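You operate a simulated robot arm through the tools that you are given. There is no shell and no other tool.

Carry out the task below with a simulated robot arm. There is one attempt and no reset: what you move stays moved.

## Task
Pat both lumpy pouches even; put each in the tray with its word.

Only the result counts: the job must be done as asked and must still hold three seconds after the hand-in. Knocking over, shifting, dropping, spilling or breaking anything else fails it.

## Robot
A 7-joint arm with a fingered hand, fixed in place. Base frame: the origin is at the foot of the arm, x ahead of it, y to its left, z up. Units: mm, degrees, N and s.
Its first joint turns from -166.0 to 166.0 degrees. Payload 4.7 kg.
Tool frame: the origin (TCP) lies between the finger pads and is the grasp point; the fingertips stand 36 mm ahead of it; z points along the fingers, y is the line along which they close. Largest opening 120 mm; the body of the gripper starts 42 mm behind the TCP. The gripper is a hand of 5 fingers: y runs from the thumb to the fingers, the wrist lies at [-18, -122, -210] in the tool frame, and closing takes about 1.5 s.
Orientation is that of the tool frame in the base frame, as a unit quaternion [w, x, y, z]. With the fingers straight down and the wrist toward the robot, the tool's x, y and z point along [0, 1, 0], [1, 0, 0] and [0, 0, -1] of the base frame.

## Interface
- The arm moves only by the tool apply_moves. Its argument "plan" is one flat list of numbers, 7 for each row, row after row: the gripper command, from -1 (fully open) to 1 (shut), values between in proportion, then the shift along the tool's x, y, z in mm, then the turn, a rotation vector about the tool's x, y, z in degrees. In form: [claw, tx, ty, tz, wx, wy, wz, claw, tx, ty, tz, wx, wy, wz, ...]. A call has 1 to 20 rows; each row shifts and turns the commanded pose from where the row before left it, along the tool's axes as they then stand. Rows are played at 5 a second. More than 50 mm and 8.6 degrees between two rows, or a gripper value outside its range, and nothing of the call is played. A pose out of reach is approached as far as the arm can. The call stops where the force on the tool passes 40 N (or 10 N more than at its start, if that is more) or the arm is blocked; 0.2 s more then pass. Each finger travels about 45 mm/s and halts on what it meets, pressing with about 30 N; the grip force reading is that of the motor and also rises with nothing between the fingers. The clock runs only during rows and for 0.2 s after the last one: add rows that do not move to give the fingers time. It gives the time, the measured TCP pose, the force on the tool (base axes), the opening and the grip force at its end, in the units of the frame above (readings bear some noise), with the torque about the TCP (base axes, N m) and any sound that the robot's microphone picked up.
- Cameras (640 x 400 px; columns grow to the right, rows downward): "scene" is fixed at [218.8, 649.3, 1617.7]; the picture's right is [1.00, 0.06, 0.00], its down [0.06, -0.96, -0.27] and it looks along [-0.02, 0.27, -0.96] (base axes); focal length 282 px, centre (320, 200). "wrist" rides on the gripper at [73, -91, -143] in the tool frame; the picture's right is [-0.80, 0.28, -0.53], its down [-0.53, -0.73, 0.42] and it looks along [-0.27, 0.62, 0.74] (tool axes); focal length 234 px, centre (320, 200). There is no depth. A picture from a camera that has moved, and an enlarged one, comes with that camera's place and axes in the base frame and with its lens.
- snapshot(camera): a new picture of that camera. The clock stands still meanwhile.
- grasp_type(shape): the hand has 5 fingers and takes this shape, open, in about a second: jaw (thumb against the fingers, like two jaws); tri (thumb and two fingers); tip (a fingertip pinch); poke (one finger out to press); point (the index stretched); flat (the hand flat); cup (the hand cupped); fist (a fist). The gripper value then closes the fingers along that shape, each until it touches; the sizes above hold for jaw. It gives what a move gives, with no picture.
- inspect(camera, box): a new picture of the part [left, top, right, bottom] of that camera's present view, enlarged. The clock stands still meanwhile.
- sign_off(): hands the job in; it is judged then, once.

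Places have to be worked out from the pictures, the camera data and where the tool is seen. Open the gripper and draw the arm clear of the work before you hand the job in, unless the task says otherwise.

The tools are called after ">>>" by a JSON object that holds its "fn" and its "kwargs". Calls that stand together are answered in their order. apply_moves: Moves the arm, as the interface text tells. Its arguments: {"type":"object","properties":{"plan":{"type":"array"}},"required":["plan"]} The other tools are called the same way: grasp_type (shape) gives the hand a shape; snapshot (camera) takes a picture; inspect (camera, box) takes an enlarged picture of a part of a camera's view; sign_off () hands the job in.

At the start:

```text
time: 0.0
eef_pos: [310.3, 566.9, 1153.8]
tool_rot: [0.0, 0.707, 0.707, 0.0]
ft_force: [0.1, 0.3, 0.0]
moment: [0.03, -0.03, 0.02]
grip_width: 119.5
finger_force: 0.0
shape: jaw
```

scene: 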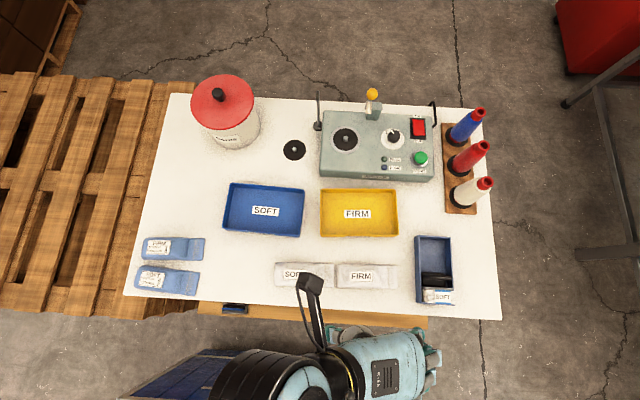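
wrist: 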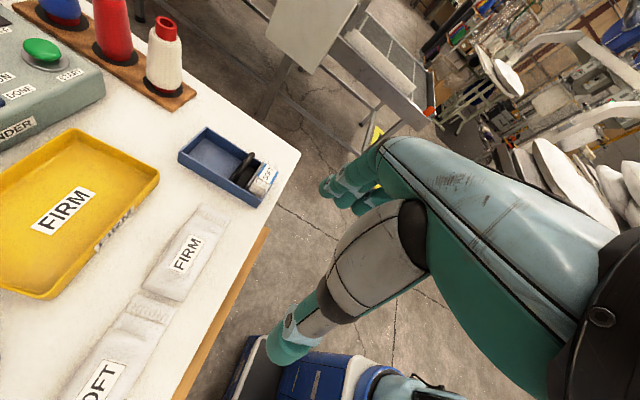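

The scene shows a table with two trays (SOFT blue, FIRM yellow), and several pouches. I'll enlarge the relevant areas before moving.

>>> {"fn": "inspect", "kwargs": {"camera": "scene", "box": [120, 220, 280, 320]}}

>>> {"fn": "inspect", "kwargs": {"camera": "scene", "box": [260, 220, 420, 320]}}

>>> {"fn": "inspect", "kwargs": {"camera": "scene", "box": [380, 220, 500, 320]}}

>>> {"fn": "inspect", "kwargs": {"camera": "scene", "box": [300, 70, 500, 200]}}

>>> {"fn": "inspect", "kwargs": {"camera": "wrist", "box": [0, 130, 320, 400]}}

```text
4.00 times, centred on (200, 270) of scene
camera zoom: at [218.8, 649.3, 1617.7], right [1.0, 0.06, 0.0], down [0.06, -0.96, -0.27], along [-0.02, 0.27, -0.96], focal length 1127 px, centre (800, -80)
```

zoom: 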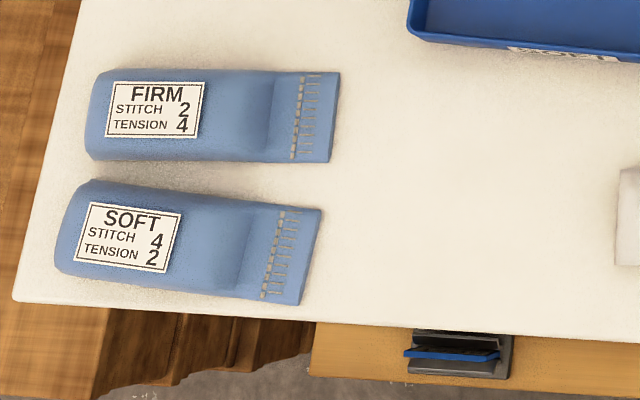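

```text
4.00 times, centred on (340, 270) of scene
camera zoom: at [218.8, 649.3, 1617.7], right [1.0, 0.06, 0.0], down [0.06, -0.96, -0.27], along [-0.02, 0.27, -0.96], focal length 1127 px, centre (240, -80)
```

zoom: 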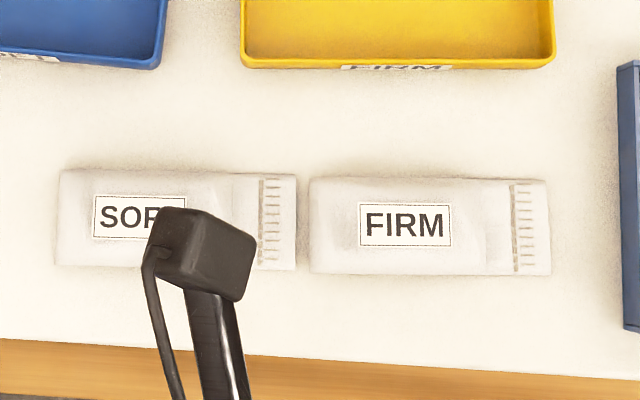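

```text
4.00 times, centred on (440, 270) of scene
camera zoom: at [218.8, 649.3, 1617.7], right [1.0, 0.06, 0.0], down [0.06, -0.96, -0.27], along [-0.02, 0.27, -0.96], focal length 1127 px, centre (-160, -80)
```

zoom: 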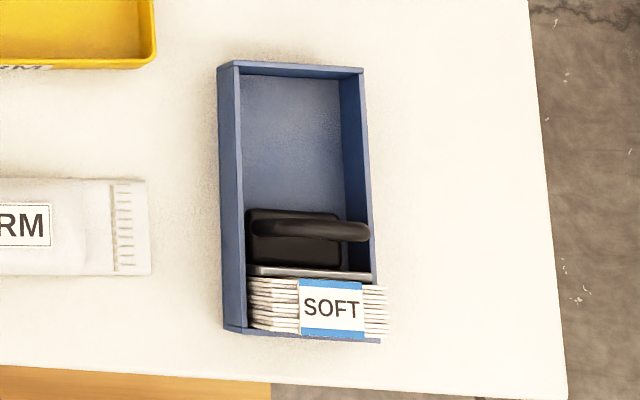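

```text
3.08 times, centred on (400, 135) of scene
camera zoom: at [218.8, 649.3, 1617.7], right [1.0, 0.06, 0.0], down [0.06, -0.96, -0.27], along [-0.02, 0.27, -0.96], focal length 867 px, centre (74, 400)
```

zoom: 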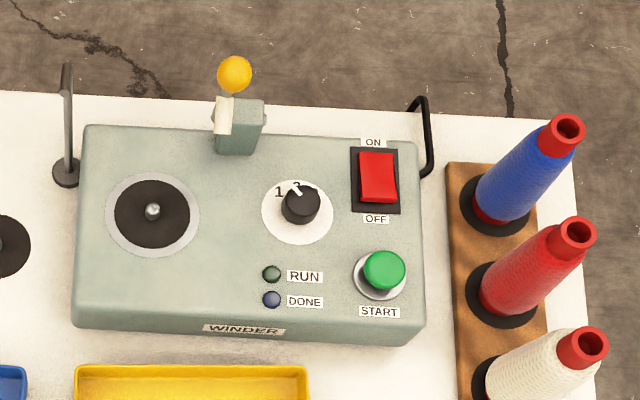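

```text
1.48 times, centred on (160, 265) of wrist
camera zoom: at [219.2, 639.9, 1296.7], right [0.28, -0.8, 0.53], down [-0.73, -0.53, -0.42], along [0.62, -0.27, -0.74], focal length 347 px, centre (557, 104)
```

zoom: 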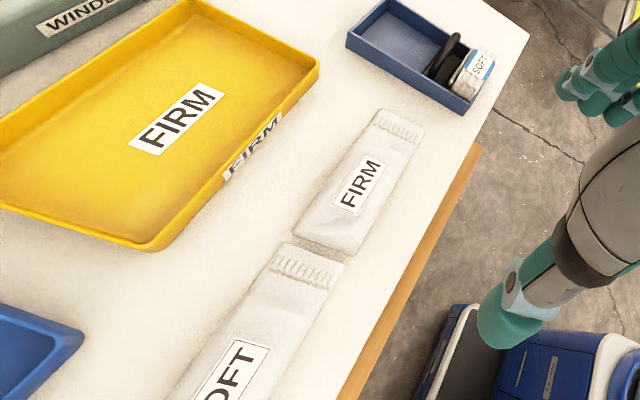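

The blue pouches (left, on the table at about x=-147, y=630–705, z≈930) seem bulged at one end. The white ones (x≈170–314, y≈662) look flatter. I'll move the wrist camera to see them from the side before choosing.

>>> {"fn": "apply_moves", "kwargs": {"plan": [-1, 23.2, -41.2, 0, 0, 0, 0, -1, 23.2, -41.2, 0, 0, 0, 0, -1, 23.2, -41.2, 0, 0, 0, 0, -1, 23.2, -41.2, 0, 0, 0, 0, -1, 23.2, -41.2, 0, 0, 0, 0, -1, 23.2, -41.2, 0, 0, 0, 0]}}

>>> {"fn": "snapshot", "kwargs": {"camera": "wrist"}}

>>> {"fn": "snapshot", "kwargs": {"camera": "scene"}}

```text
time: 1.4
eef_pos: [86.0, 690.1, 1150.3]
tool_rot: [-0.002, 0.708, 0.707, 0.001]
ft_force: [0.4, -1.6, 2.1]
moment: [0.04, 0.03, 0.03]
grip_width: 119.8
finger_force: 0.0
shape: jaw
out of reach, approached as far as the arm can: row 6
```

```text
taken
camera wrist: at [-5.1, 761.3, 1293.6], right [0.28, -0.81, 0.52], down [-0.73, -0.53, -0.43], along [0.62, -0.26, -0.74], focal length 234 px, centre (320, 200)
```

wrist: 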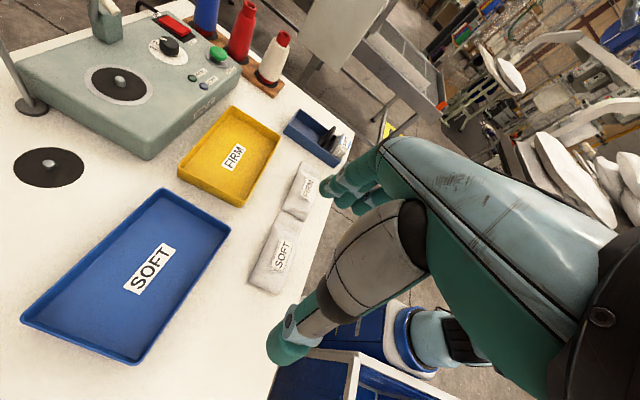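

```text
taken
```

scene: 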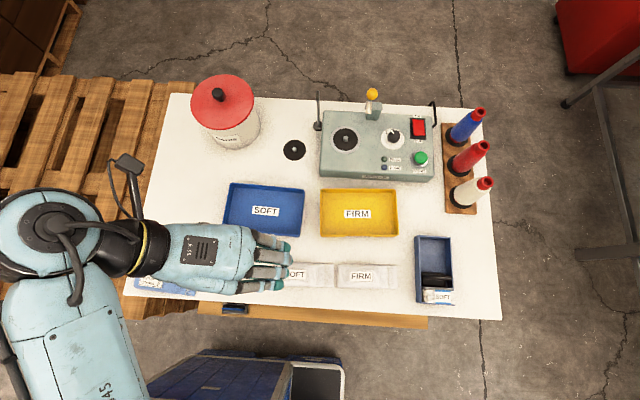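

The hand is now at the left; the white pouches are viewable from this angle. I'll enlarge them.

>>> {"fn": "inspect", "kwargs": {"camera": "wrist", "box": [230, 100, 370, 300]}}

>>> {"fn": "inspect", "kwargs": {"camera": "scene", "box": [270, 250, 410, 300]}}

```text
2.00 times, centred on (300, 200) of wrist
camera zoom: at [-5.1, 761.3, 1293.6], right [0.28, -0.81, 0.52], down [-0.73, -0.53, -0.43], along [0.62, -0.26, -0.74], focal length 468 px, centre (360, 200)
```

zoom: 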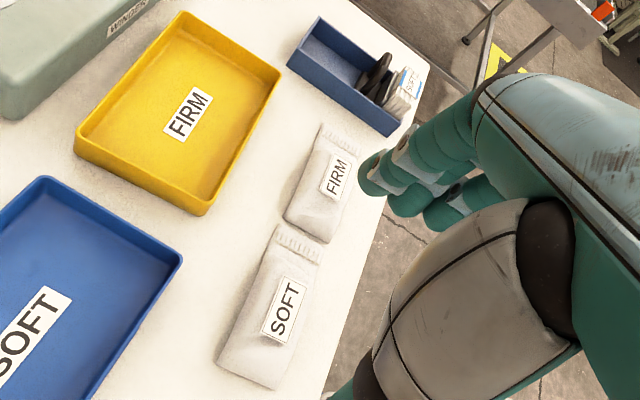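

```text
4.57 times, centred on (340, 275) of scene
camera zoom: at [218.8, 649.3, 1617.7], right [1.0, 0.06, 0.0], down [0.06, -0.96, -0.27], along [-0.02, 0.27, -0.96], focal length 1288 px, centre (229, -143)
```

zoom: 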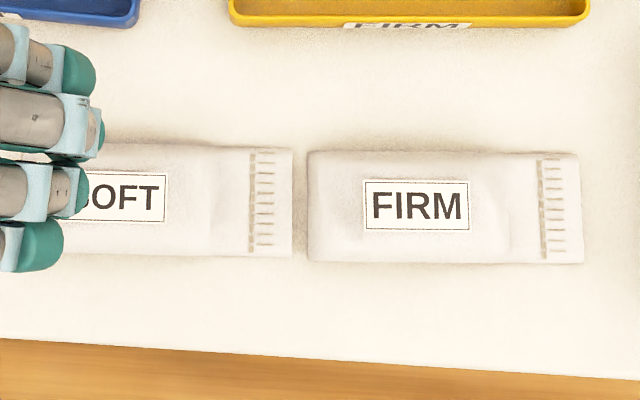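

The wrist is tangential to the arm here, which limits the reach. I'll turn the hand -90° about its own axis so the wrist points toward the robot (tool y = base +y), staying high above everything.

>>> {"fn": "apply_moves", "kwargs": {"plan": [-1, 0, 0, 0, 0, 0, -8.2, -1, 0, 0, 0, 0, 0, -8.2, -1, 0, 0, 0, 0, 0, -8.2, -1, 0, 0, 0, 0, 0, -8.2, -1, 0, 0, 0, 0, 0, -8.2, -1, 0, 0, 0, 0, 0, -8.2, -1, 0, 0, 0, 0, 0, -8.2, -1, 0, 0, 0, 0, 0, -8.2, -1, 0, 0, 0, 0, 0, -8.2, -1, 0, 0, 0, 0, 0, -8.2, -1, 0, 0, 0, 0, 0, -8.0]}}

>>> {"fn": "snapshot", "kwargs": {"camera": "wrist"}}

```text
time: 3.8
eef_pos: [86.1, 692.1, 1147.0]
tool_rot: [0.001, -0.001, 1.0, 0.0]
ft_force: [-0.4, -0.4, -0.1]
moment: [-0.01, 0.03, -0.01]
grip_width: 119.6
finger_force: 0.1
shape: jaw
```

```text
taken
camera wrist: at [12.8, 599.7, 1289.8], right [0.8, 0.28, 0.53], down [0.53, -0.73, -0.42], along [0.27, 0.62, -0.74], focal length 234 px, centre (320, 200)
```

wrist: 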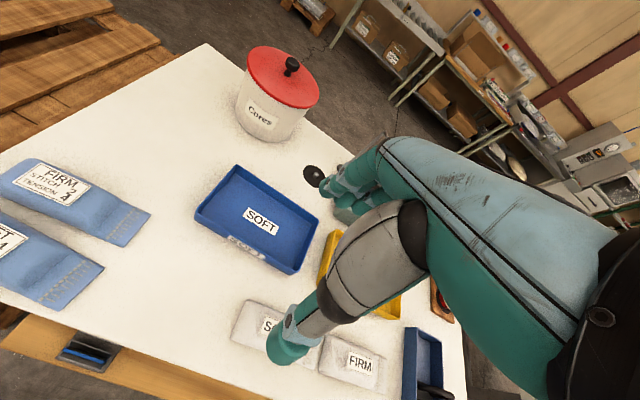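

Orientation is now wrist-toward-robot. I'll move back and left so the wrist camera can look closely at the blue pouches.

>>> {"fn": "inspect", "kwargs": {"camera": "wrist", "box": [0, 140, 160, 320]}}

>>> {"fn": "inspect", "kwargs": {"camera": "wrist", "box": [220, 280, 460, 400]}}

>>> {"fn": "apply_moves", "kwargs": {"plan": [-1, 34.6, -25.5, 5, 0, 0, 0, -1, 34.6, -25.5, 5, 0, 0, 0, -1, 34.6, -25.5, 5, 0, 0, 0, -1, 34.6, -25.5, 5, 0, 0, 0, -1, 34.6, -25.5, 5, 0, 0, 0, -1, 34.6, -25.5, 5, 0, 0, 0, -1, 34.6, -25.5, 5, 0, 0, 0, -1, 34.6, -25.5, 5, 0, 0, 0]}}

>>> {"fn": "snapshot", "kwargs": {"camera": "wrist"}}

>>> {"fn": "snapshot", "kwargs": {"camera": "scene"}}

```text
2.22 times, centred on (80, 230) of wrist
camera zoom: at [12.8, 599.7, 1289.8], right [0.8, 0.28, 0.53], down [0.53, -0.73, -0.42], along [0.27, 0.62, -0.74], focal length 520 px, centre (853, 133)
```

zoom: 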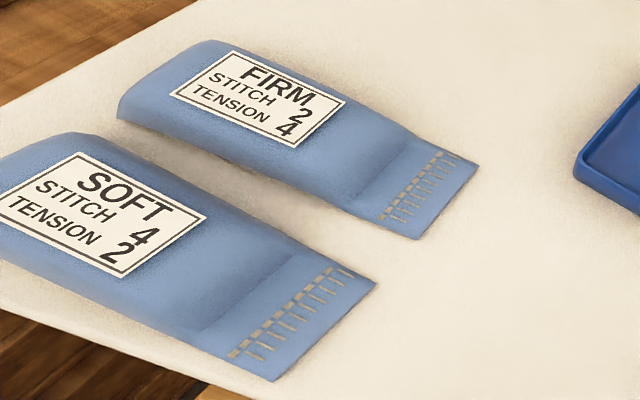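

```text
2.67 times, centred on (340, 340) of wrist
camera zoom: at [12.8, 599.7, 1289.8], right [0.8, 0.28, 0.53], down [0.53, -0.73, -0.42], along [0.27, 0.62, -0.74], focal length 624 px, centre (267, -173)
```

zoom: 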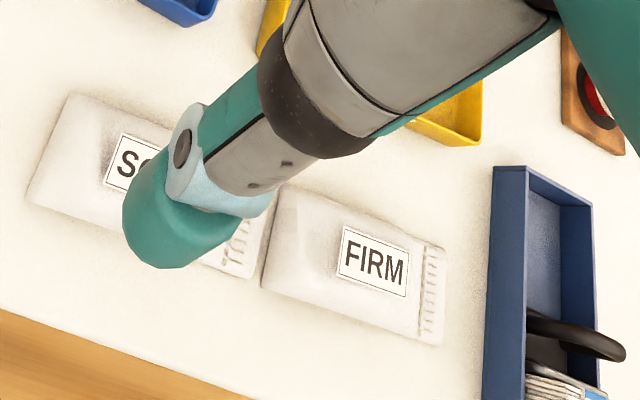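

```text
time: 5.6
eef_pos: [-189.3, 483.5, 1110.5]
tool_rot: [0.0, 0.001, 1.0, 0.0]
ft_force: [1.0, 0.1, 0.2]
moment: [-0.02, 0.05, -0.05]
grip_width: 119.7
finger_force: 0.1
shape: jaw
```

```text
taken
camera wrist: at [-262.5, 393.0, 1252.5], right [0.8, 0.28, 0.53], down [0.53, -0.73, -0.42], along [0.27, 0.62, -0.74], focal length 234 px, centre (320, 200)
```

wrist: 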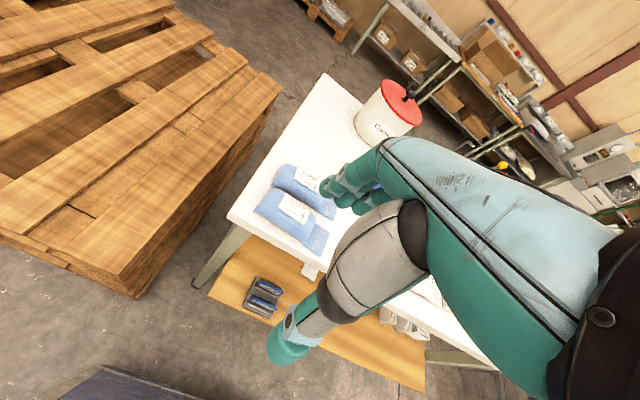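

```text
taken
```

scene: 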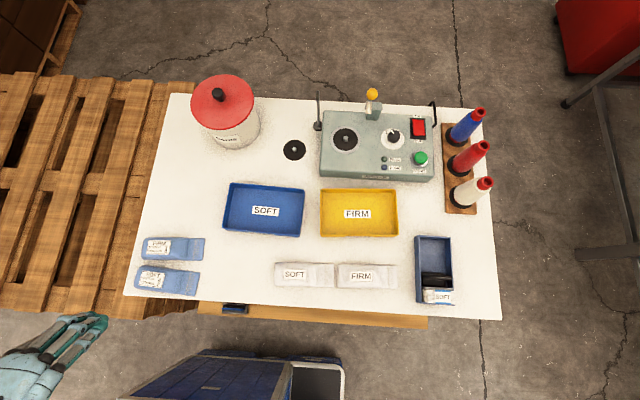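

The view is unobstructed now. I'll zoom hard on each pouch to judge which pair is lumpy.

>>> {"fn": "inspect", "kwargs": {"camera": "scene", "box": [268, 250, 340, 295]}}

>>> {"fn": "inspect", "kwargs": {"camera": "scene", "box": [330, 250, 402, 295]}}

>>> {"fn": "inspect", "kwargs": {"camera": "scene", "box": [130, 232, 210, 302]}}

>>> {"fn": "inspect", "kwargs": {"camera": "wrist", "box": [230, 140, 350, 340]}}

>>> {"fn": "inspect", "kwargs": {"camera": "scene", "box": [210, 170, 410, 250]}}

```text
8.89 times, centred on (304, 272) of scene
camera zoom: at [218.8, 649.3, 1617.7], right [1.0, 0.06, 0.0], down [0.06, -0.96, -0.27], along [-0.02, 0.27, -0.96], focal length 2504 px, centre (462, -444)
```

zoom: 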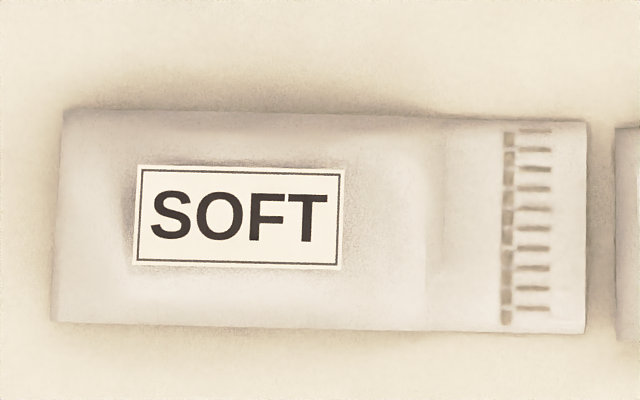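

```text
8.89 times, centred on (366, 272) of scene
camera zoom: at [218.8, 649.3, 1617.7], right [1.0, 0.06, 0.0], down [0.06, -0.96, -0.27], along [-0.02, 0.27, -0.96], focal length 2504 px, centre (-89, -444)
```

zoom: 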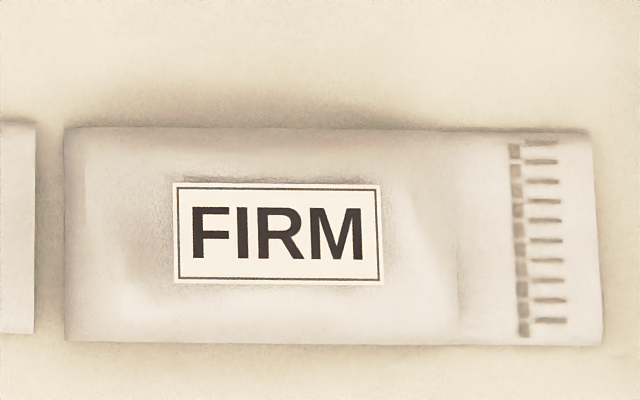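

```text
5.71 times, centred on (170, 267) of scene
camera zoom: at [218.8, 649.3, 1617.7], right [1.0, 0.06, 0.0], down [0.06, -0.96, -0.27], along [-0.02, 0.27, -0.96], focal length 1610 px, centre (1177, -183)
```

zoom: 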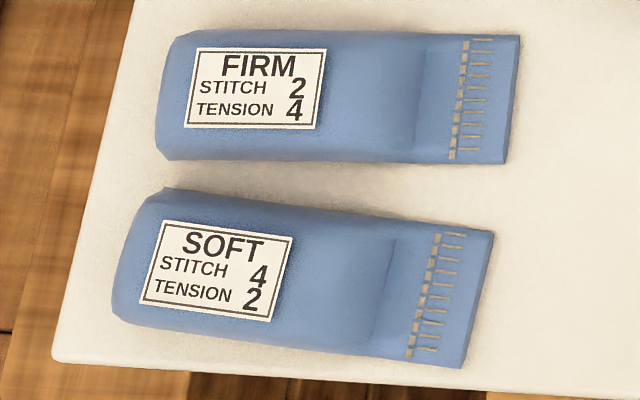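

```text
2.00 times, centred on (290, 240) of wrist
camera zoom: at [-262.5, 393.0, 1252.5], right [0.8, 0.28, 0.53], down [0.53, -0.73, -0.42], along [0.27, 0.62, -0.74], focal length 468 px, centre (380, 120)
```

zoom: 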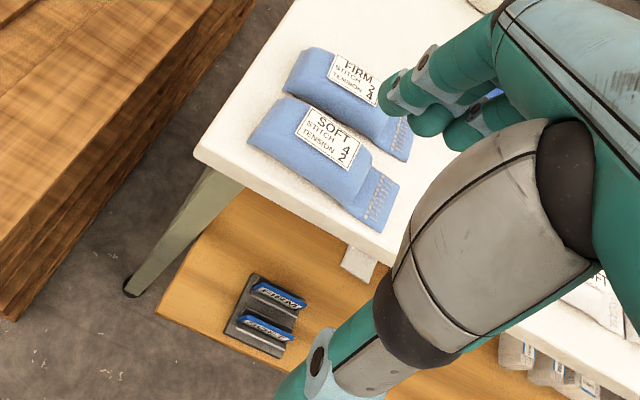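

```text
3.20 times, centred on (310, 210) of scene
camera zoom: at [218.8, 649.3, 1617.7], right [1.0, 0.06, 0.0], down [0.06, -0.96, -0.27], along [-0.02, 0.27, -0.96], focal length 902 px, centre (352, 168)
```

zoom: 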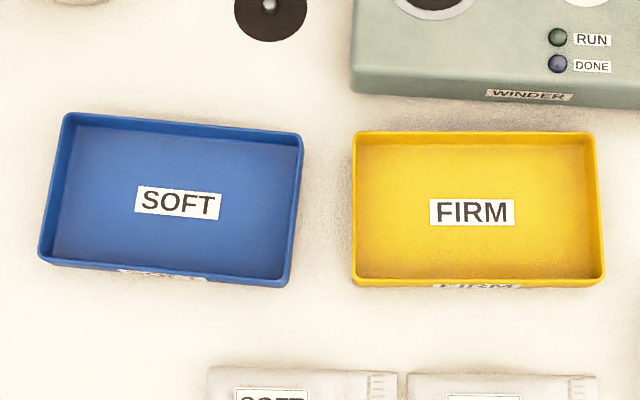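

The white pouches show uneven shading (dents and humps), the blue ones look like smooth pillows. I'll go near the white ones for a close view.

>>> {"fn": "apply_moves", "kwargs": {"plan": [-1, -45.8, 6.4, 4.2, 0, 0, 0, -1, -45.8, 6.4, 4.2, 0, 0, 0, -1, -45.8, 6.4, 4.2, 0, 0, 0, -1, -45.8, 6.4, 4.2, 0, 0, 0, -1, -45.8, 6.4, 4.2, 0, 0, 0, -1, -45.8, 6.4, 4.2, 0, 0, 0, -1, -45.8, 6.4, 4.2, 0, 0, 0, -1, -45.8, 6.4, 4.2, 0, 0, 0, -1, -45.8, 6.4, 4.2, 0, 0, 0, -1, -45.8, 6.4, 4.2, 0, 0, 0, -1, -45.8, 6.4, 4.2, 0, 0, 0, -1, -45.8, 6.4, 4.2, 0, 0, 0]}}

>>> {"fn": "snapshot", "kwargs": {"camera": "wrist"}}

>>> {"fn": "inspect", "kwargs": {"camera": "wrist", "box": [120, 60, 340, 260]}}

```text
time: 8.2
eef_pos: [356.6, 559.9, 1060.7]
tool_rot: [-0.001, 0.0, 1.0, 0.0]
ft_force: [-0.4, 0.2, 0.0]
moment: [-0.02, -0.03, -0.01]
grip_width: 119.9
finger_force: 0.1
shape: jaw
```

```text
taken
camera wrist: at [283.5, 468.2, 1203.2], right [0.8, 0.28, 0.53], down [0.53, -0.73, -0.43], along [0.27, 0.62, -0.74], focal length 234 px, centre (320, 200)
```

wrist: 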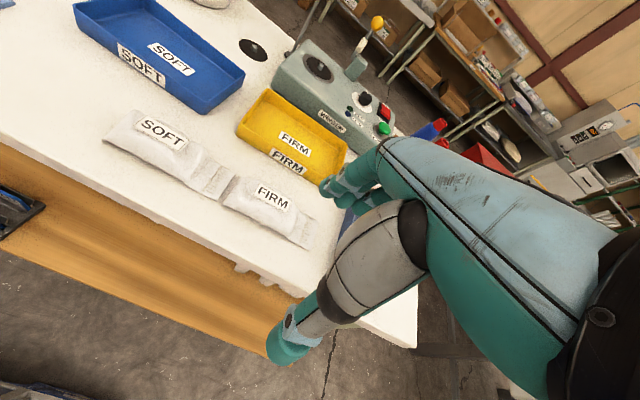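

```text
2.00 times, centred on (230, 160) of wrist
camera zoom: at [283.5, 468.2, 1203.2], right [0.8, 0.28, 0.53], down [0.53, -0.73, -0.43], along [0.27, 0.62, -0.74], focal length 468 px, centre (500, 280)
```

zoom: 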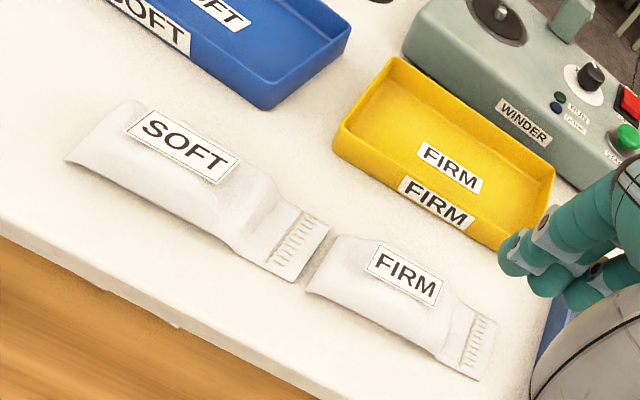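

The white pouches do show humps around their labels and dips beside them, so they are the lumpy ones; both lie end to end at y≈662. I'll raise the hand a bit and take the flat shape to see how the palm lies.

>>> {"fn": "apply_moves", "kwargs": {"plan": [-1, 0, 0, -40, 0, 0, 0, -1, 0, 0, -40, 0, 0, 0]}}

>>> {"fn": "grasp_type", "kwargs": {"shape": "flat"}}

>>> {"fn": "snapshot", "kwargs": {"camera": "scene"}}

>>> {"fn": "snapshot", "kwargs": {"camera": "wrist"}}

```text
time: 8.8
eef_pos: [357.7, 562.1, 1136.8]
tool_rot: [0.0, 0.001, 1.0, 0.0]
ft_force: [0.8, -0.4, -0.2]
moment: [-0.02, 0.02, 0.02]
grip_width: 119.6
finger_force: 0.0
shape: jaw
```

```text
time: 9.7
eef_pos: [358.4, 560.7, 1137.0]
tool_rot: [0.001, 0.0, 1.0, 0.0]
ft_force: [-0.1, -0.4, 0.0]
moment: [-0.01, 0.02, 0.03]
grip_width: 114.3
finger_force: 0.0
shape: flat
```

```text
taken
```

scene: 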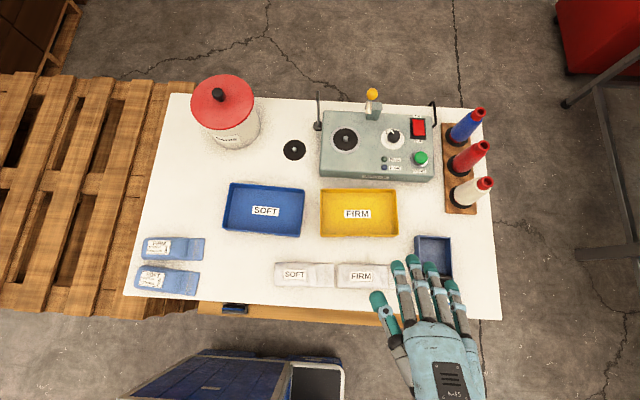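

```text
taken
camera wrist: at [285.2, 470.2, 1279.5], right [0.8, 0.28, 0.53], down [0.53, -0.73, -0.42], along [0.27, 0.62, -0.74], focal length 234 px, centre (320, 200)
```

wrist: 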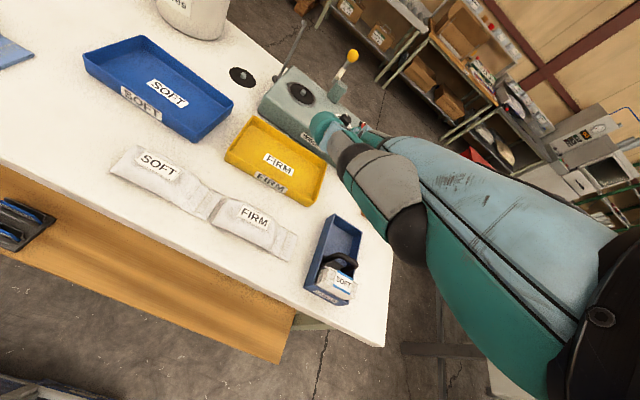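

In the flat shape the hand slopes about 38° down from the wrist, with the fingertips near 120 mm ahead of the TCP. I'll tilt the hand about tool x so the palm lies level (all still ~200 mm above the table), and look.

>>> {"fn": "apply_moves", "kwargs": {"plan": [-1, 0, 0, 0, -7.6, 0, 0, -1, 0, 0, 0, -7.6, 0, 0, -1, 0, 0, 0, -7.6, 0, 0, -1, 0, 0, 0, -7.6, 0, 0, -1, 0, 0, 0, -7.6, 0, 0]}}

>>> {"fn": "snapshot", "kwargs": {"camera": "scene"}}

>>> {"fn": "snapshot", "kwargs": {"camera": "wrist"}}

```text
time: 10.9
eef_pos: [358.5, 564.1, 1138.5]
tool_rot: [0.001, 0.001, 0.946, 0.325]
ft_force: [0.4, 0.4, 0.1]
moment: [0.04, -0.02, 0.0]
grip_width: 114.1
finger_force: 0.1
shape: flat
```

```text
taken
```

scene: 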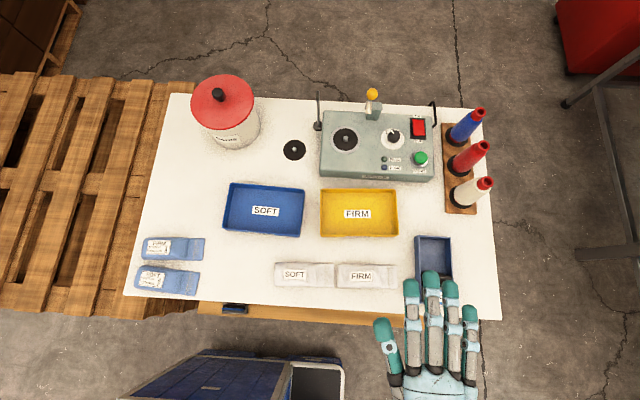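

```text
taken
camera wrist: at [284.9, 402.9, 1193.7], right [0.8, -0.1, 0.59], down [0.53, -0.32, -0.79], along [0.27, 0.94, -0.2], focal length 234 px, centre (320, 200)
```

wrist: 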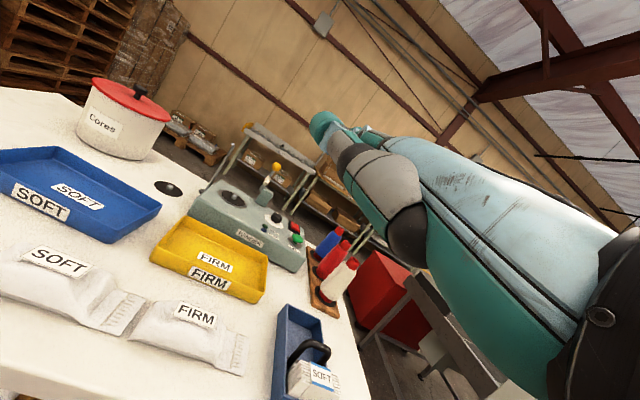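

The palm is about level now with fingertips roughly 97 mm ahead of and 74 mm above the TCP. Let me enlarge this low view of the pouches.

>>> {"fn": "inspect", "kwargs": {"camera": "wrist", "box": [0, 220, 260, 400]}}

>>> {"fn": "inspect", "kwargs": {"camera": "wrist", "box": [280, 90, 480, 290]}}

>>> {"fn": "inspect", "kwargs": {"camera": "scene", "box": [360, 250, 500, 400]}}

```text
2.22 times, centred on (130, 310) of wrist
camera zoom: at [284.9, 402.9, 1193.7], right [0.8, -0.1, 0.59], down [0.53, -0.32, -0.79], along [0.27, 0.94, -0.2], focal length 520 px, centre (742, -44)
```

zoom: 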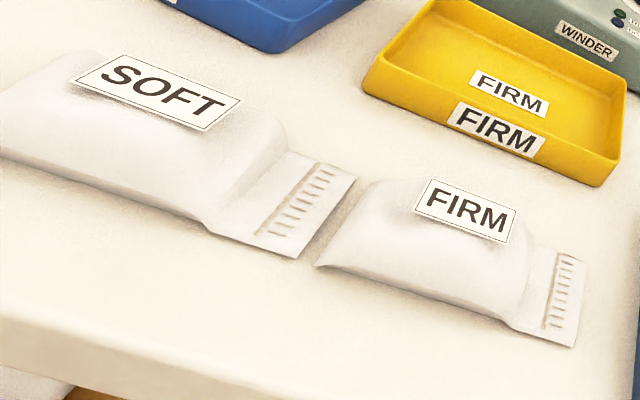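

```text
2.00 times, centred on (380, 190) of wrist
camera zoom: at [284.9, 402.9, 1193.7], right [0.8, -0.1, 0.59], down [0.53, -0.32, -0.79], along [0.27, 0.94, -0.2], focal length 468 px, centre (200, 220)
```

zoom: 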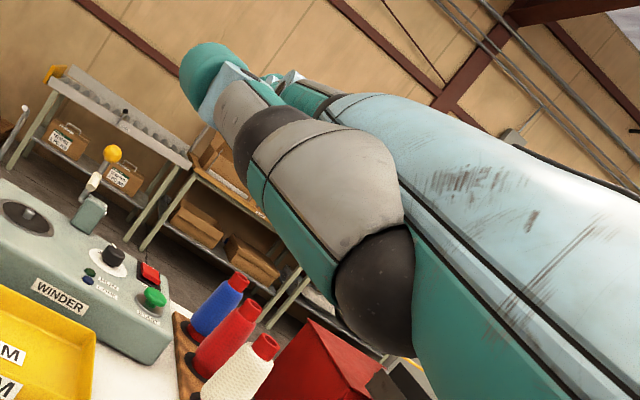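

```text
2.67 times, centred on (430, 325) of scene
camera zoom: at [218.8, 649.3, 1617.7], right [1.0, 0.06, 0.0], down [0.06, -0.96, -0.27], along [-0.02, 0.27, -0.96], focal length 751 px, centre (27, -133)
```

zoom: 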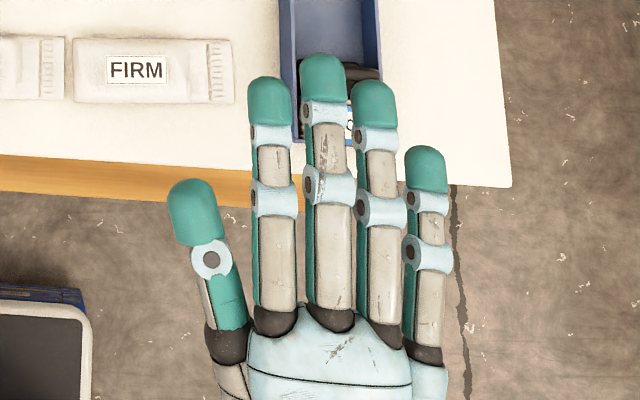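

>>> {"fn": "inspect", "kwargs": {"camera": "wrist", "box": [0, 235, 130, 340]}}

>>> {"fn": "inspect", "kwargs": {"camera": "wrist", "box": [120, 285, 260, 385]}}

```text
3.81 times, centred on (65, 288) of wrist
camera zoom: at [284.9, 402.9, 1193.7], right [0.8, -0.1, 0.59], down [0.53, -0.32, -0.79], along [0.27, 0.94, -0.2], focal length 892 px, centre (1291, -133)
```

zoom: 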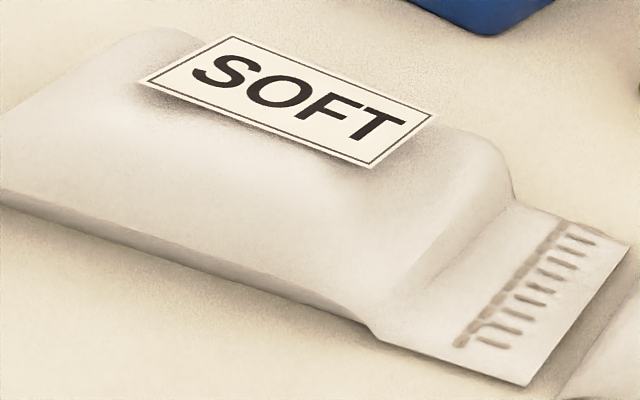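

```text
4.00 times, centred on (190, 335) of wrist
camera zoom: at [284.9, 402.9, 1193.7], right [0.8, -0.1, 0.59], down [0.53, -0.32, -0.79], along [0.27, 0.94, -0.2], focal length 937 px, centre (840, -340)
```

zoom: 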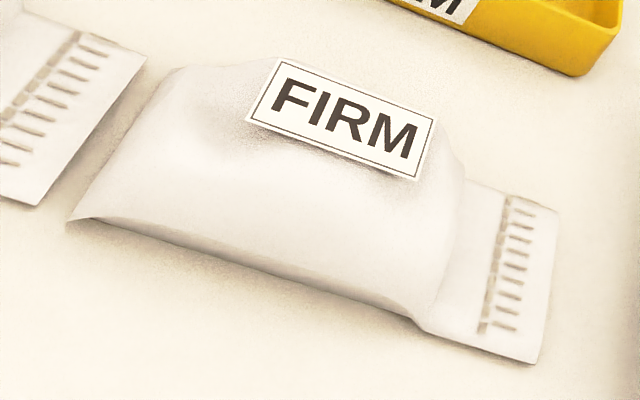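

The labels visibly ride on humps on the white pouches, confirming these as the lumpy ones. I'll bring the level hand over the FIRM pouch (stuffed part x≈257–365, y≈635–689), stopping about 45 mm above it.

>>> {"fn": "apply_moves", "kwargs": {"plan": [-1, 11.25, -17.05, 32.9, 0, 0, 0, -1, 11.25, -17.05, 32.9, 0, 0, 0, -1, 11.25, -17.05, 32.9, 0, 0, 0, -1, 11.25, -17.05, 32.9, 0, 0, 0, -1, 11.25, -17.05, 32.9, 0, 0, 0, -1, 11.25, -17.05, 32.9, 0, 0, 0, -1, 0, 0, 0, 0, 0, 0]}}

>>> {"fn": "snapshot", "kwargs": {"camera": "wrist"}}

>>> {"fn": "snapshot", "kwargs": {"camera": "scene"}}

```text
time: 12.5
eef_pos: [290.6, 603.1, 918.7]
tool_rot: [0.0, 0.001, 0.946, 0.325]
ft_force: [0.0, 0.7, 0.1]
moment: [0.0, -0.02, 0.0]
grip_width: 0.0
finger_force: 0.1
shape: flat
```

```text
taken
camera wrist: at [217.5, 442.1, 974.9], right [0.8, -0.1, 0.59], down [0.53, -0.32, -0.79], along [0.27, 0.94, -0.2], focal length 234 px, centre (320, 200)
```

wrist: 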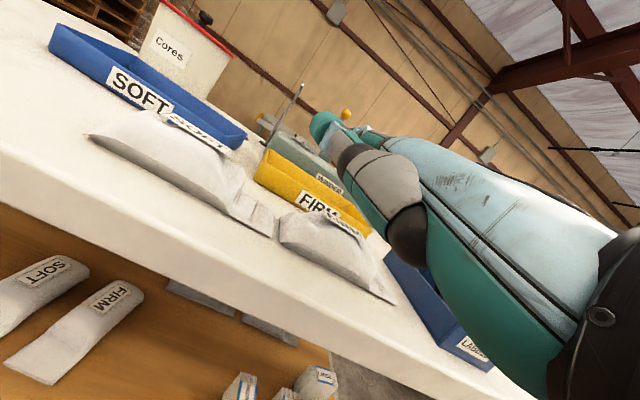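

```text
taken
```

scene: 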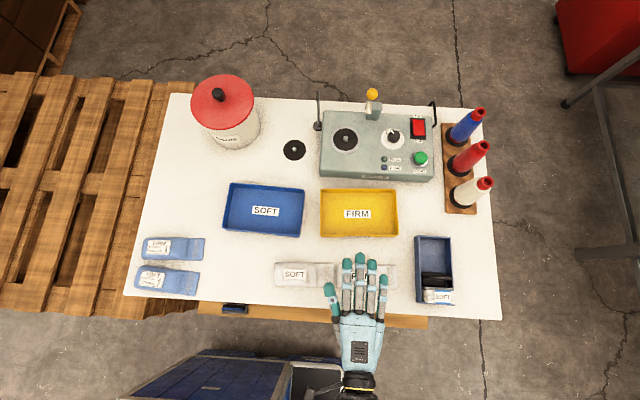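

From this low angle the hump profile is visible; on the shelf below are smooth ("even") samples. I'll enlarge the pouches for their current shape.

>>> {"fn": "inspect", "kwargs": {"camera": "wrist", "box": [80, 90, 400, 310]}}

>>> {"fn": "inspect", "kwargs": {"camera": "scene", "box": [260, 230, 440, 340]}}

```text
1.82 times, centred on (240, 200) of wrist
camera zoom: at [217.5, 442.1, 974.9], right [0.8, -0.1, 0.59], down [0.53, -0.32, -0.79], along [0.27, 0.94, -0.2], focal length 426 px, centre (466, 200)
```

zoom: 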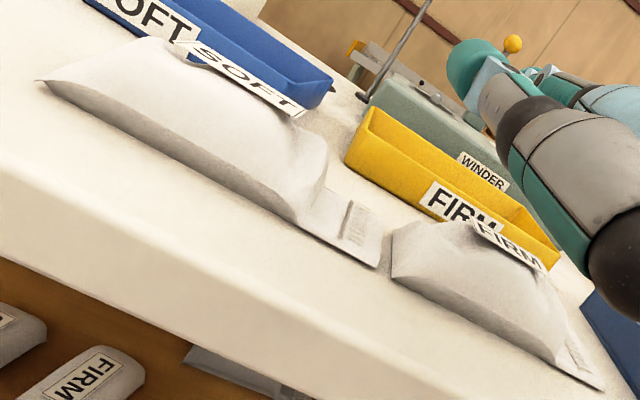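

```text
3.56 times, centred on (350, 285) of scene
camera zoom: at [218.8, 649.3, 1617.7], right [1.0, 0.06, 0.0], down [0.06, -0.96, -0.27], along [-0.02, 0.27, -0.96], focal length 1002 px, centre (213, -102)
```

zoom: 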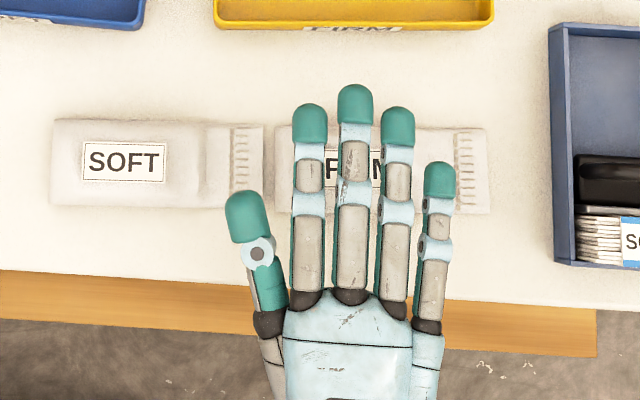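

The FIRM pouch is under index–ring fingers. I'll shift 7 mm to the right and descend 30 mm slowly, watching force.

>>> {"fn": "apply_moves", "kwargs": {"plan": [-1, -7, -3.08, 3.94, 0, 0, 0, -1, 0, -3.08, 3.94, 0, 0, 0, -1, 0, -3.08, 3.94, 0, 0, 0, -1, 0, -3.08, 3.94, 0, 0, 0, -1, 0, -3.08, 3.94, 0, 0, 0, -1, 0, -3.08, 3.94, 0, 0, 0]}}

>>> {"fn": "snapshot", "kwargs": {"camera": "wrist"}}

```text
time: 13.9
eef_pos: [298.7, 603.1, 889.0]
tool_rot: [0.001, 0.001, 0.946, 0.326]
ft_force: [0.2, -0.3, 0.4]
moment: [0.0, 0.01, -0.01]
grip_width: 0.0
finger_force: 0.0
shape: flat
```

```text
taken
camera wrist: at [224.9, 443.2, 944.9], right [0.8, -0.1, 0.59], down [0.53, -0.32, -0.79], along [0.27, 0.94, -0.2], focal length 234 px, centre (320, 200)
```

wrist: 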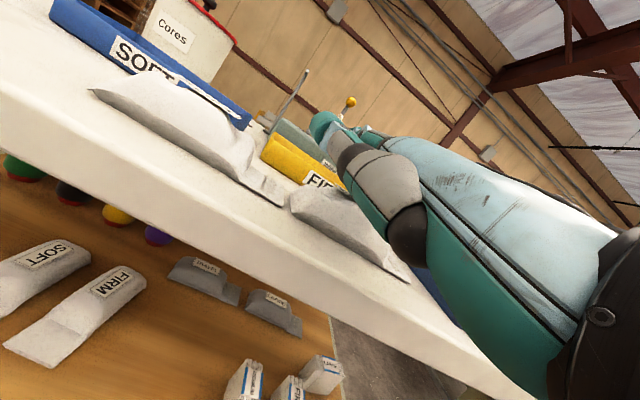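

No contact yet. I'll go down 12 mm more in 3 mm steps.

>>> {"fn": "apply_moves", "kwargs": {"plan": [-1, 0, -1.85, 2.36, 0, 0, 0, -1, 0, -1.85, 2.36, 0, 0, 0, -1, 0, -1.85, 2.36, 0, 0, 0, -1, 0, -1.85, 2.36, 0, 0, 0]}}

>>> {"fn": "inspect", "kwargs": {"camera": "wrist", "box": [80, 70, 440, 310]}}

```text
time: 14.9
eef_pos: [297.5, 604.8, 877.2]
tool_rot: [0.0, 0.001, 0.946, 0.326]
ft_force: [-0.2, -0.1, 0.7]
moment: [-0.01, 0.01, 0.01]
grip_width: 0.0
finger_force: 0.1
shape: flat
```

```text
1.67 times, centred on (260, 190) of wrist
camera zoom: at [224.4, 443.2, 932.9], right [0.8, -0.1, 0.59], down [0.53, -0.32, -0.79], along [0.27, 0.94, -0.2], focal length 390 px, centre (420, 217)
```

zoom: 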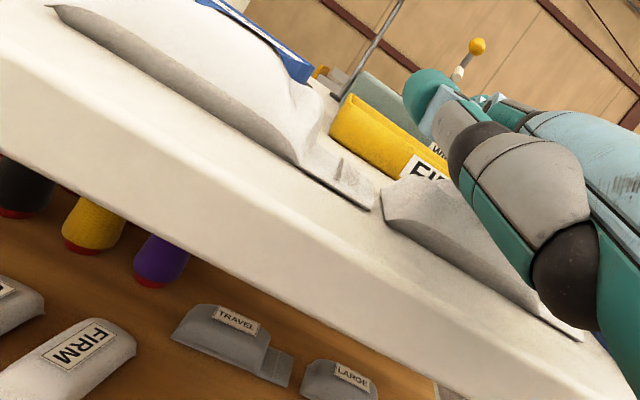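

Parallax from this view puts the table top near z≈880, so contact is still some 20 mm lower. Descending further in 3 mm steps.

>>> {"fn": "apply_moves", "kwargs": {"plan": [-1, 0, -1.85, 2.36, 0, 0, 0, -1, 0, -1.85, 2.36, 0, 0, 0, -1, 0, -1.85, 2.36, 0, 0, 0, -1, 0, -1.85, 2.36, 0, 0, 0]}}

>>> {"fn": "inspect", "kwargs": {"camera": "wrist", "box": [80, 70, 440, 310]}}

```text
time: 15.9
eef_pos: [297.7, 604.9, 865.1]
tool_rot: [0.0, 0.001, 0.946, 0.325]
ft_force: [-0.7, 0.5, 0.0]
moment: [0.02, 0.0, -0.03]
grip_width: 0.0
finger_force: 0.1
shape: flat
```

```text
1.67 times, centred on (260, 190) of wrist
camera zoom: at [224.7, 443.3, 920.7], right [0.8, -0.1, 0.59], down [0.53, -0.32, -0.79], along [0.27, 0.94, -0.2], focal length 390 px, centre (420, 217)
```

zoom: 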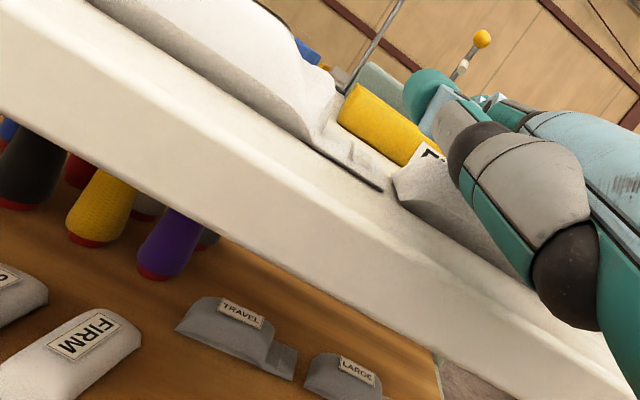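

Still no force. Continuing down 9 mm.

>>> {"fn": "apply_moves", "kwargs": {"plan": [-1, 0, -1.85, 2.36, 0, 0, 0, -1, 0, -1.85, 2.36, 0, 0, 0, -1, 0, -1.85, 2.36, 0, 0, 0]}}

>>> {"fn": "inspect", "kwargs": {"camera": "wrist", "box": [200, 70, 440, 250]}}

```text
time: 16.7
eef_pos: [298.2, 603.0, 854.7]
tool_rot: [0.0, 0.001, 0.945, 0.326]
ft_force: [0.8, -0.1, -0.1]
moment: [0.03, 0.01, 0.0]
grip_width: 0.0
finger_force: 0.0
shape: flat
```

```text
2.22 times, centred on (320, 160) of wrist
camera zoom: at [225.7, 443.4, 911.0], right [0.8, -0.1, 0.59], down [0.53, -0.32, -0.79], along [0.27, 0.94, -0.2], focal length 520 px, centre (320, 289)
```

zoom: 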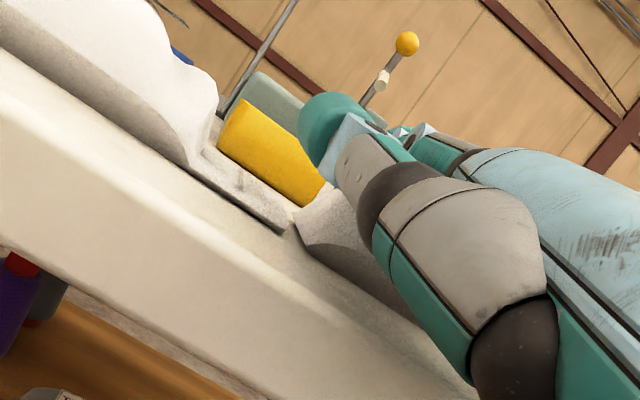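

Fingers must be almost at the pouch (underside ≈ z 915). Continue in 2 mm steps.

>>> {"fn": "apply_moves", "kwargs": {"plan": [-1, 0, -1.23, 1.58, 0, 0, 0, -1, 0, -1.23, 1.58, 0, 0, 0, -1, 0, -1.23, 1.58, 0, 0, 0]}}

>>> {"fn": "inspect", "kwargs": {"camera": "scene", "box": [260, 230, 440, 340]}}

```text
time: 17.5
eef_pos: [297.7, 604.0, 849.6]
tool_rot: [0.0, 0.0, 0.946, 0.326]
ft_force: [0.3, -0.3, 1.5]
moment: [0.03, 0.0, 0.03]
grip_width: 0.0
finger_force: 0.0
shape: flat
```

```text
3.56 times, centred on (350, 285) of scene
camera zoom: at [218.8, 649.3, 1617.7], right [1.0, 0.06, 0.0], down [0.06, -0.96, -0.27], along [-0.02, 0.27, -0.96], focal length 1002 px, centre (213, -102)
```

zoom: 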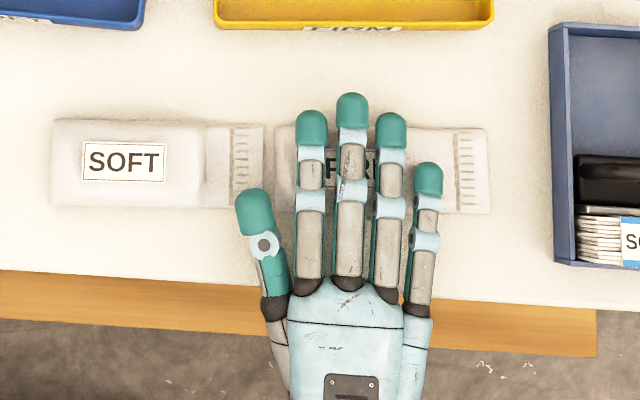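

Contact is beginning (1.5 N). I'll shift back 7 mm in y to keep the palm off the table edge, then press down gently.

>>> {"fn": "apply_moves", "kwargs": {"plan": [-1, 0, -5.5, -4.3, 0, 0, 0, -1, 0, -1.23, 1.58, 0, 0, 0, -1, 0, -1.23, 1.58, 0, 0, 0, -1, 0, 0, 0, 0, 0, 0]}}

>>> {"fn": "inspect", "kwargs": {"camera": "wrist", "box": [200, 70, 440, 250]}}

```text
time: 18.5
eef_pos: [298.8, 598.3, 847.1]
tool_rot: [0.0, 0.0, 0.945, 0.326]
ft_force: [0.0, -1.2, 7.4]
moment: [0.65, -0.13, -0.1]
grip_width: 0.0
finger_force: 0.0
shape: flat
```

```text
2.22 times, centred on (320, 160) of wrist
camera zoom: at [224.6, 436.8, 902.4], right [0.8, -0.11, 0.59], down [0.53, -0.31, -0.79], along [0.27, 0.94, -0.2], focal length 520 px, centre (320, 289)
```

zoom: 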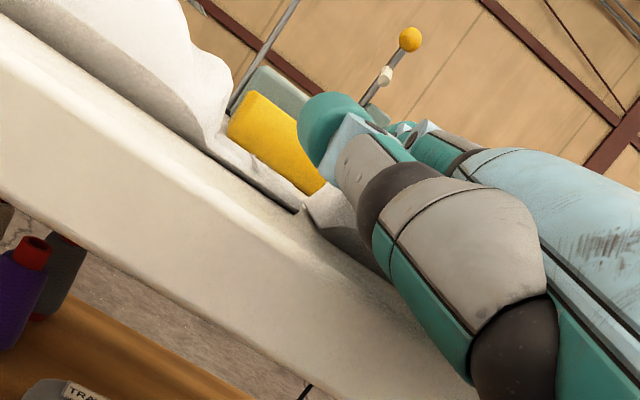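

Contact force 7 N, centred about (316, 680) by the torque. I'll press on gently a few more millimetres.

>>> {"fn": "apply_moves", "kwargs": {"plan": [-1, 0, -1.23, 1.58, 0, 0, 0, -1, 0, -1.23, 1.58, 0, 0, 0, -1, 0, 0, 0, 0, 0, 0, -1, 0, 0, 0, 0, 0, 0]}}

```text
time: 19.5
eef_pos: [298.7, 597.7, 842.9]
tool_rot: [0.0, 0.0, 0.945, 0.327]
ft_force: [1.0, -1.2, 23.1]
moment: [1.33, -0.37, -0.12]
grip_width: 0.0
finger_force: 0.1
shape: flat
```

Pressure of 23 N now spread across the fingers. I'll hold briefly, lift 60 mm and look at the result.

>>> {"fn": "apply_moves", "kwargs": {"plan": [-1, 0, 0, 0, 0, 0, 0, -1, 0, 12.3, -15.8, 0, 0, 0, -1, 0, 12.3, -15.8, 0, 0, 0, -1, 0, 12.3, -15.8, 0, 0, 0, -1, 0, 12.3, -15.8, 0, 0, 0, -1, 0, 12.3, -15.8, 0, 0, 0]}}

>>> {"fn": "inspect", "kwargs": {"camera": "wrist", "box": [80, 90, 400, 310]}}

>>> {"fn": "inspect", "kwargs": {"camera": "scene", "box": [260, 230, 440, 340]}}

```text
time: 20.9
eef_pos: [298.2, 598.1, 939.9]
tool_rot: [-0.001, 0.0, 0.946, 0.326]
ft_force: [0.2, -0.1, 0.1]
moment: [-0.03, 0.03, 0.04]
grip_width: 0.1
finger_force: 0.1
shape: flat
```

```text
1.82 times, centred on (240, 200) of wrist
camera zoom: at [225.0, 437.2, 996.7], right [0.8, -0.1, 0.59], down [0.53, -0.32, -0.79], along [0.27, 0.94, -0.2], focal length 426 px, centre (466, 200)
```

zoom: 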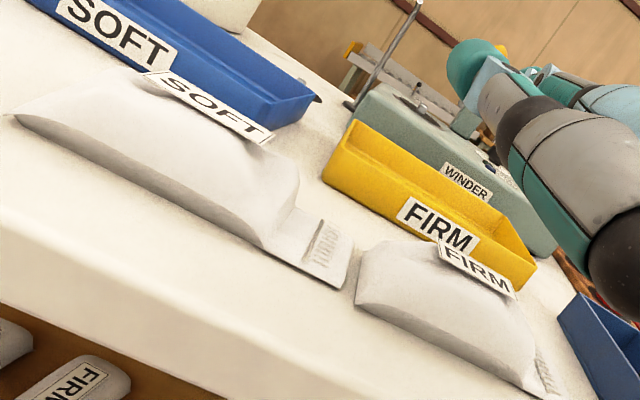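

```text
3.56 times, centred on (350, 285) of scene
camera zoom: at [218.8, 649.3, 1617.7], right [1.0, 0.06, 0.0], down [0.06, -0.96, -0.27], along [-0.02, 0.27, -0.96], focal length 1002 px, centre (213, -102)
```

zoom: 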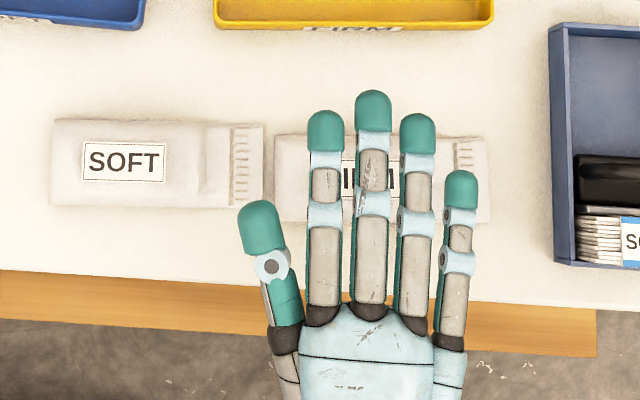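

It changed shape. I'll slide the hand right to see the pouches unobscured.

>>> {"fn": "apply_moves", "kwargs": {"plan": [-1, -45, 0, 0, 0, 0, 0, -1, -45, 0, 0, 0, 0, 0, -1, -40, 0, 0, 0, 0, 0, -1, 0, 0, 0, 0, 0, 0]}}

>>> {"fn": "inspect", "kwargs": {"camera": "wrist", "box": [0, 60, 320, 260]}}

>>> {"fn": "inspect", "kwargs": {"camera": "scene", "box": [330, 250, 402, 295]}}

```text
time: 21.9
eef_pos: [431.9, 597.2, 939.7]
tool_rot: [0.001, 0.001, 0.945, 0.326]
ft_force: [0.2, 0.3, -0.8]
moment: [-0.03, -0.02, 0.01]
grip_width: 0.0
finger_force: 0.1
shape: flat
```

```text
2.00 times, centred on (160, 160) of wrist
camera zoom: at [358.6, 436.0, 996.8], right [0.8, -0.1, 0.59], down [0.53, -0.32, -0.79], along [0.27, 0.94, -0.2], focal length 468 px, centre (640, 280)
```

zoom: 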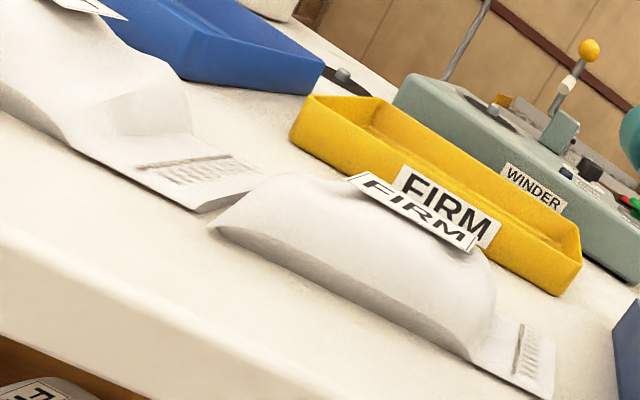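

```text
8.89 times, centred on (366, 272) of scene
camera zoom: at [218.8, 649.3, 1617.7], right [1.0, 0.06, 0.0], down [0.06, -0.96, -0.27], along [-0.02, 0.27, -0.96], focal length 2504 px, centre (-89, -444)
```

zoom: 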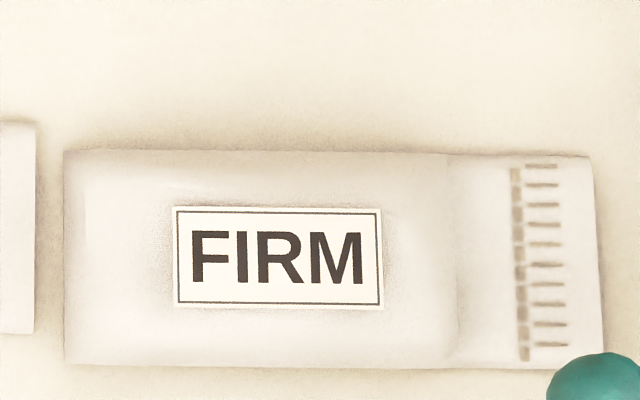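

The pat smoothed it a lot, but the label still rides a little high near the middle. I'll return and pat the FIRM pouch again.

>>> {"fn": "apply_moves", "kwargs": {"plan": [-1, 45, 0, 0, 0, 0, 0, -1, 45, 0, 0, 0, 0, 0, -1, 40, 0, 0, 0, 0, 0, -1, 0, -9.2, 11.8, 0, 0, 0, -1, 0, -9.2, 11.8, 0, 0, 0, -1, 0, -9.2, 11.8, 0, 0, 0, -1, 0, -9.2, 11.8, 0, 0, 0, -1, 0, -9.2, 11.8, 0, 0, 0, -1, 0, -6.2, 7.9, 0, 0, 0, -1, 0, 0, 0, 0, 0, 0]}}

>>> {"fn": "apply_moves", "kwargs": {"plan": [-1, 0, -1.85, 2.36, 0, 0, 0, -1, 0, -1.85, 2.36, 0, 0, 0, -1, 0, 0, 0, 0, 0, 0]}}

```text
time: 24.1
eef_pos: [297.6, 599.2, 857.4]
tool_rot: [0.0, 0.0, 0.945, 0.326]
ft_force: [0.8, -0.5, 0.3]
moment: [0.03, 0.03, -0.02]
grip_width: 0.0
finger_force: 0.1
shape: flat
```

```text
time: 24.9
eef_pos: [297.7, 598.9, 850.3]
tool_rot: [0.0, 0.0, 0.946, 0.325]
ft_force: [1.5, -0.4, -0.4]
moment: [0.01, -0.02, 0.03]
grip_width: 0.0
finger_force: 0.0
shape: flat
```

Near contact; now pressing in 2 mm steps.

>>> {"fn": "apply_moves", "kwargs": {"plan": [-1, 0, -1.23, 1.58, 0, 0, 0, -1, 0, -1.23, 1.58, 0, 0, 0, -1, 0, -1.23, 1.58, 0, 0, 0, -1, 0, 0, 0, 0, 0, 0]}}

>>> {"fn": "apply_moves", "kwargs": {"plan": [-1, 0, -1.23, 1.58, 0, 0, 0, -1, 0, 0, 0, 0, 0, 0]}}

```text
time: 25.9
eef_pos: [295.9, 598.7, 846.1]
tool_rot: [0.0, 0.0, 0.945, 0.328]
ft_force: [1.2, -1.0, 11.7]
moment: [0.69, -0.28, -0.01]
grip_width: 0.1
finger_force: 0.0
shape: flat
```

```text
time: 26.5
eef_pos: [296.9, 597.8, 844.6]
tool_rot: [0.0, 0.0, 0.945, 0.328]
ft_force: [2.7, 2.8, 17.3]
moment: [0.83, -0.18, -0.11]
grip_width: 0.3
finger_force: 0.1
shape: flat
```

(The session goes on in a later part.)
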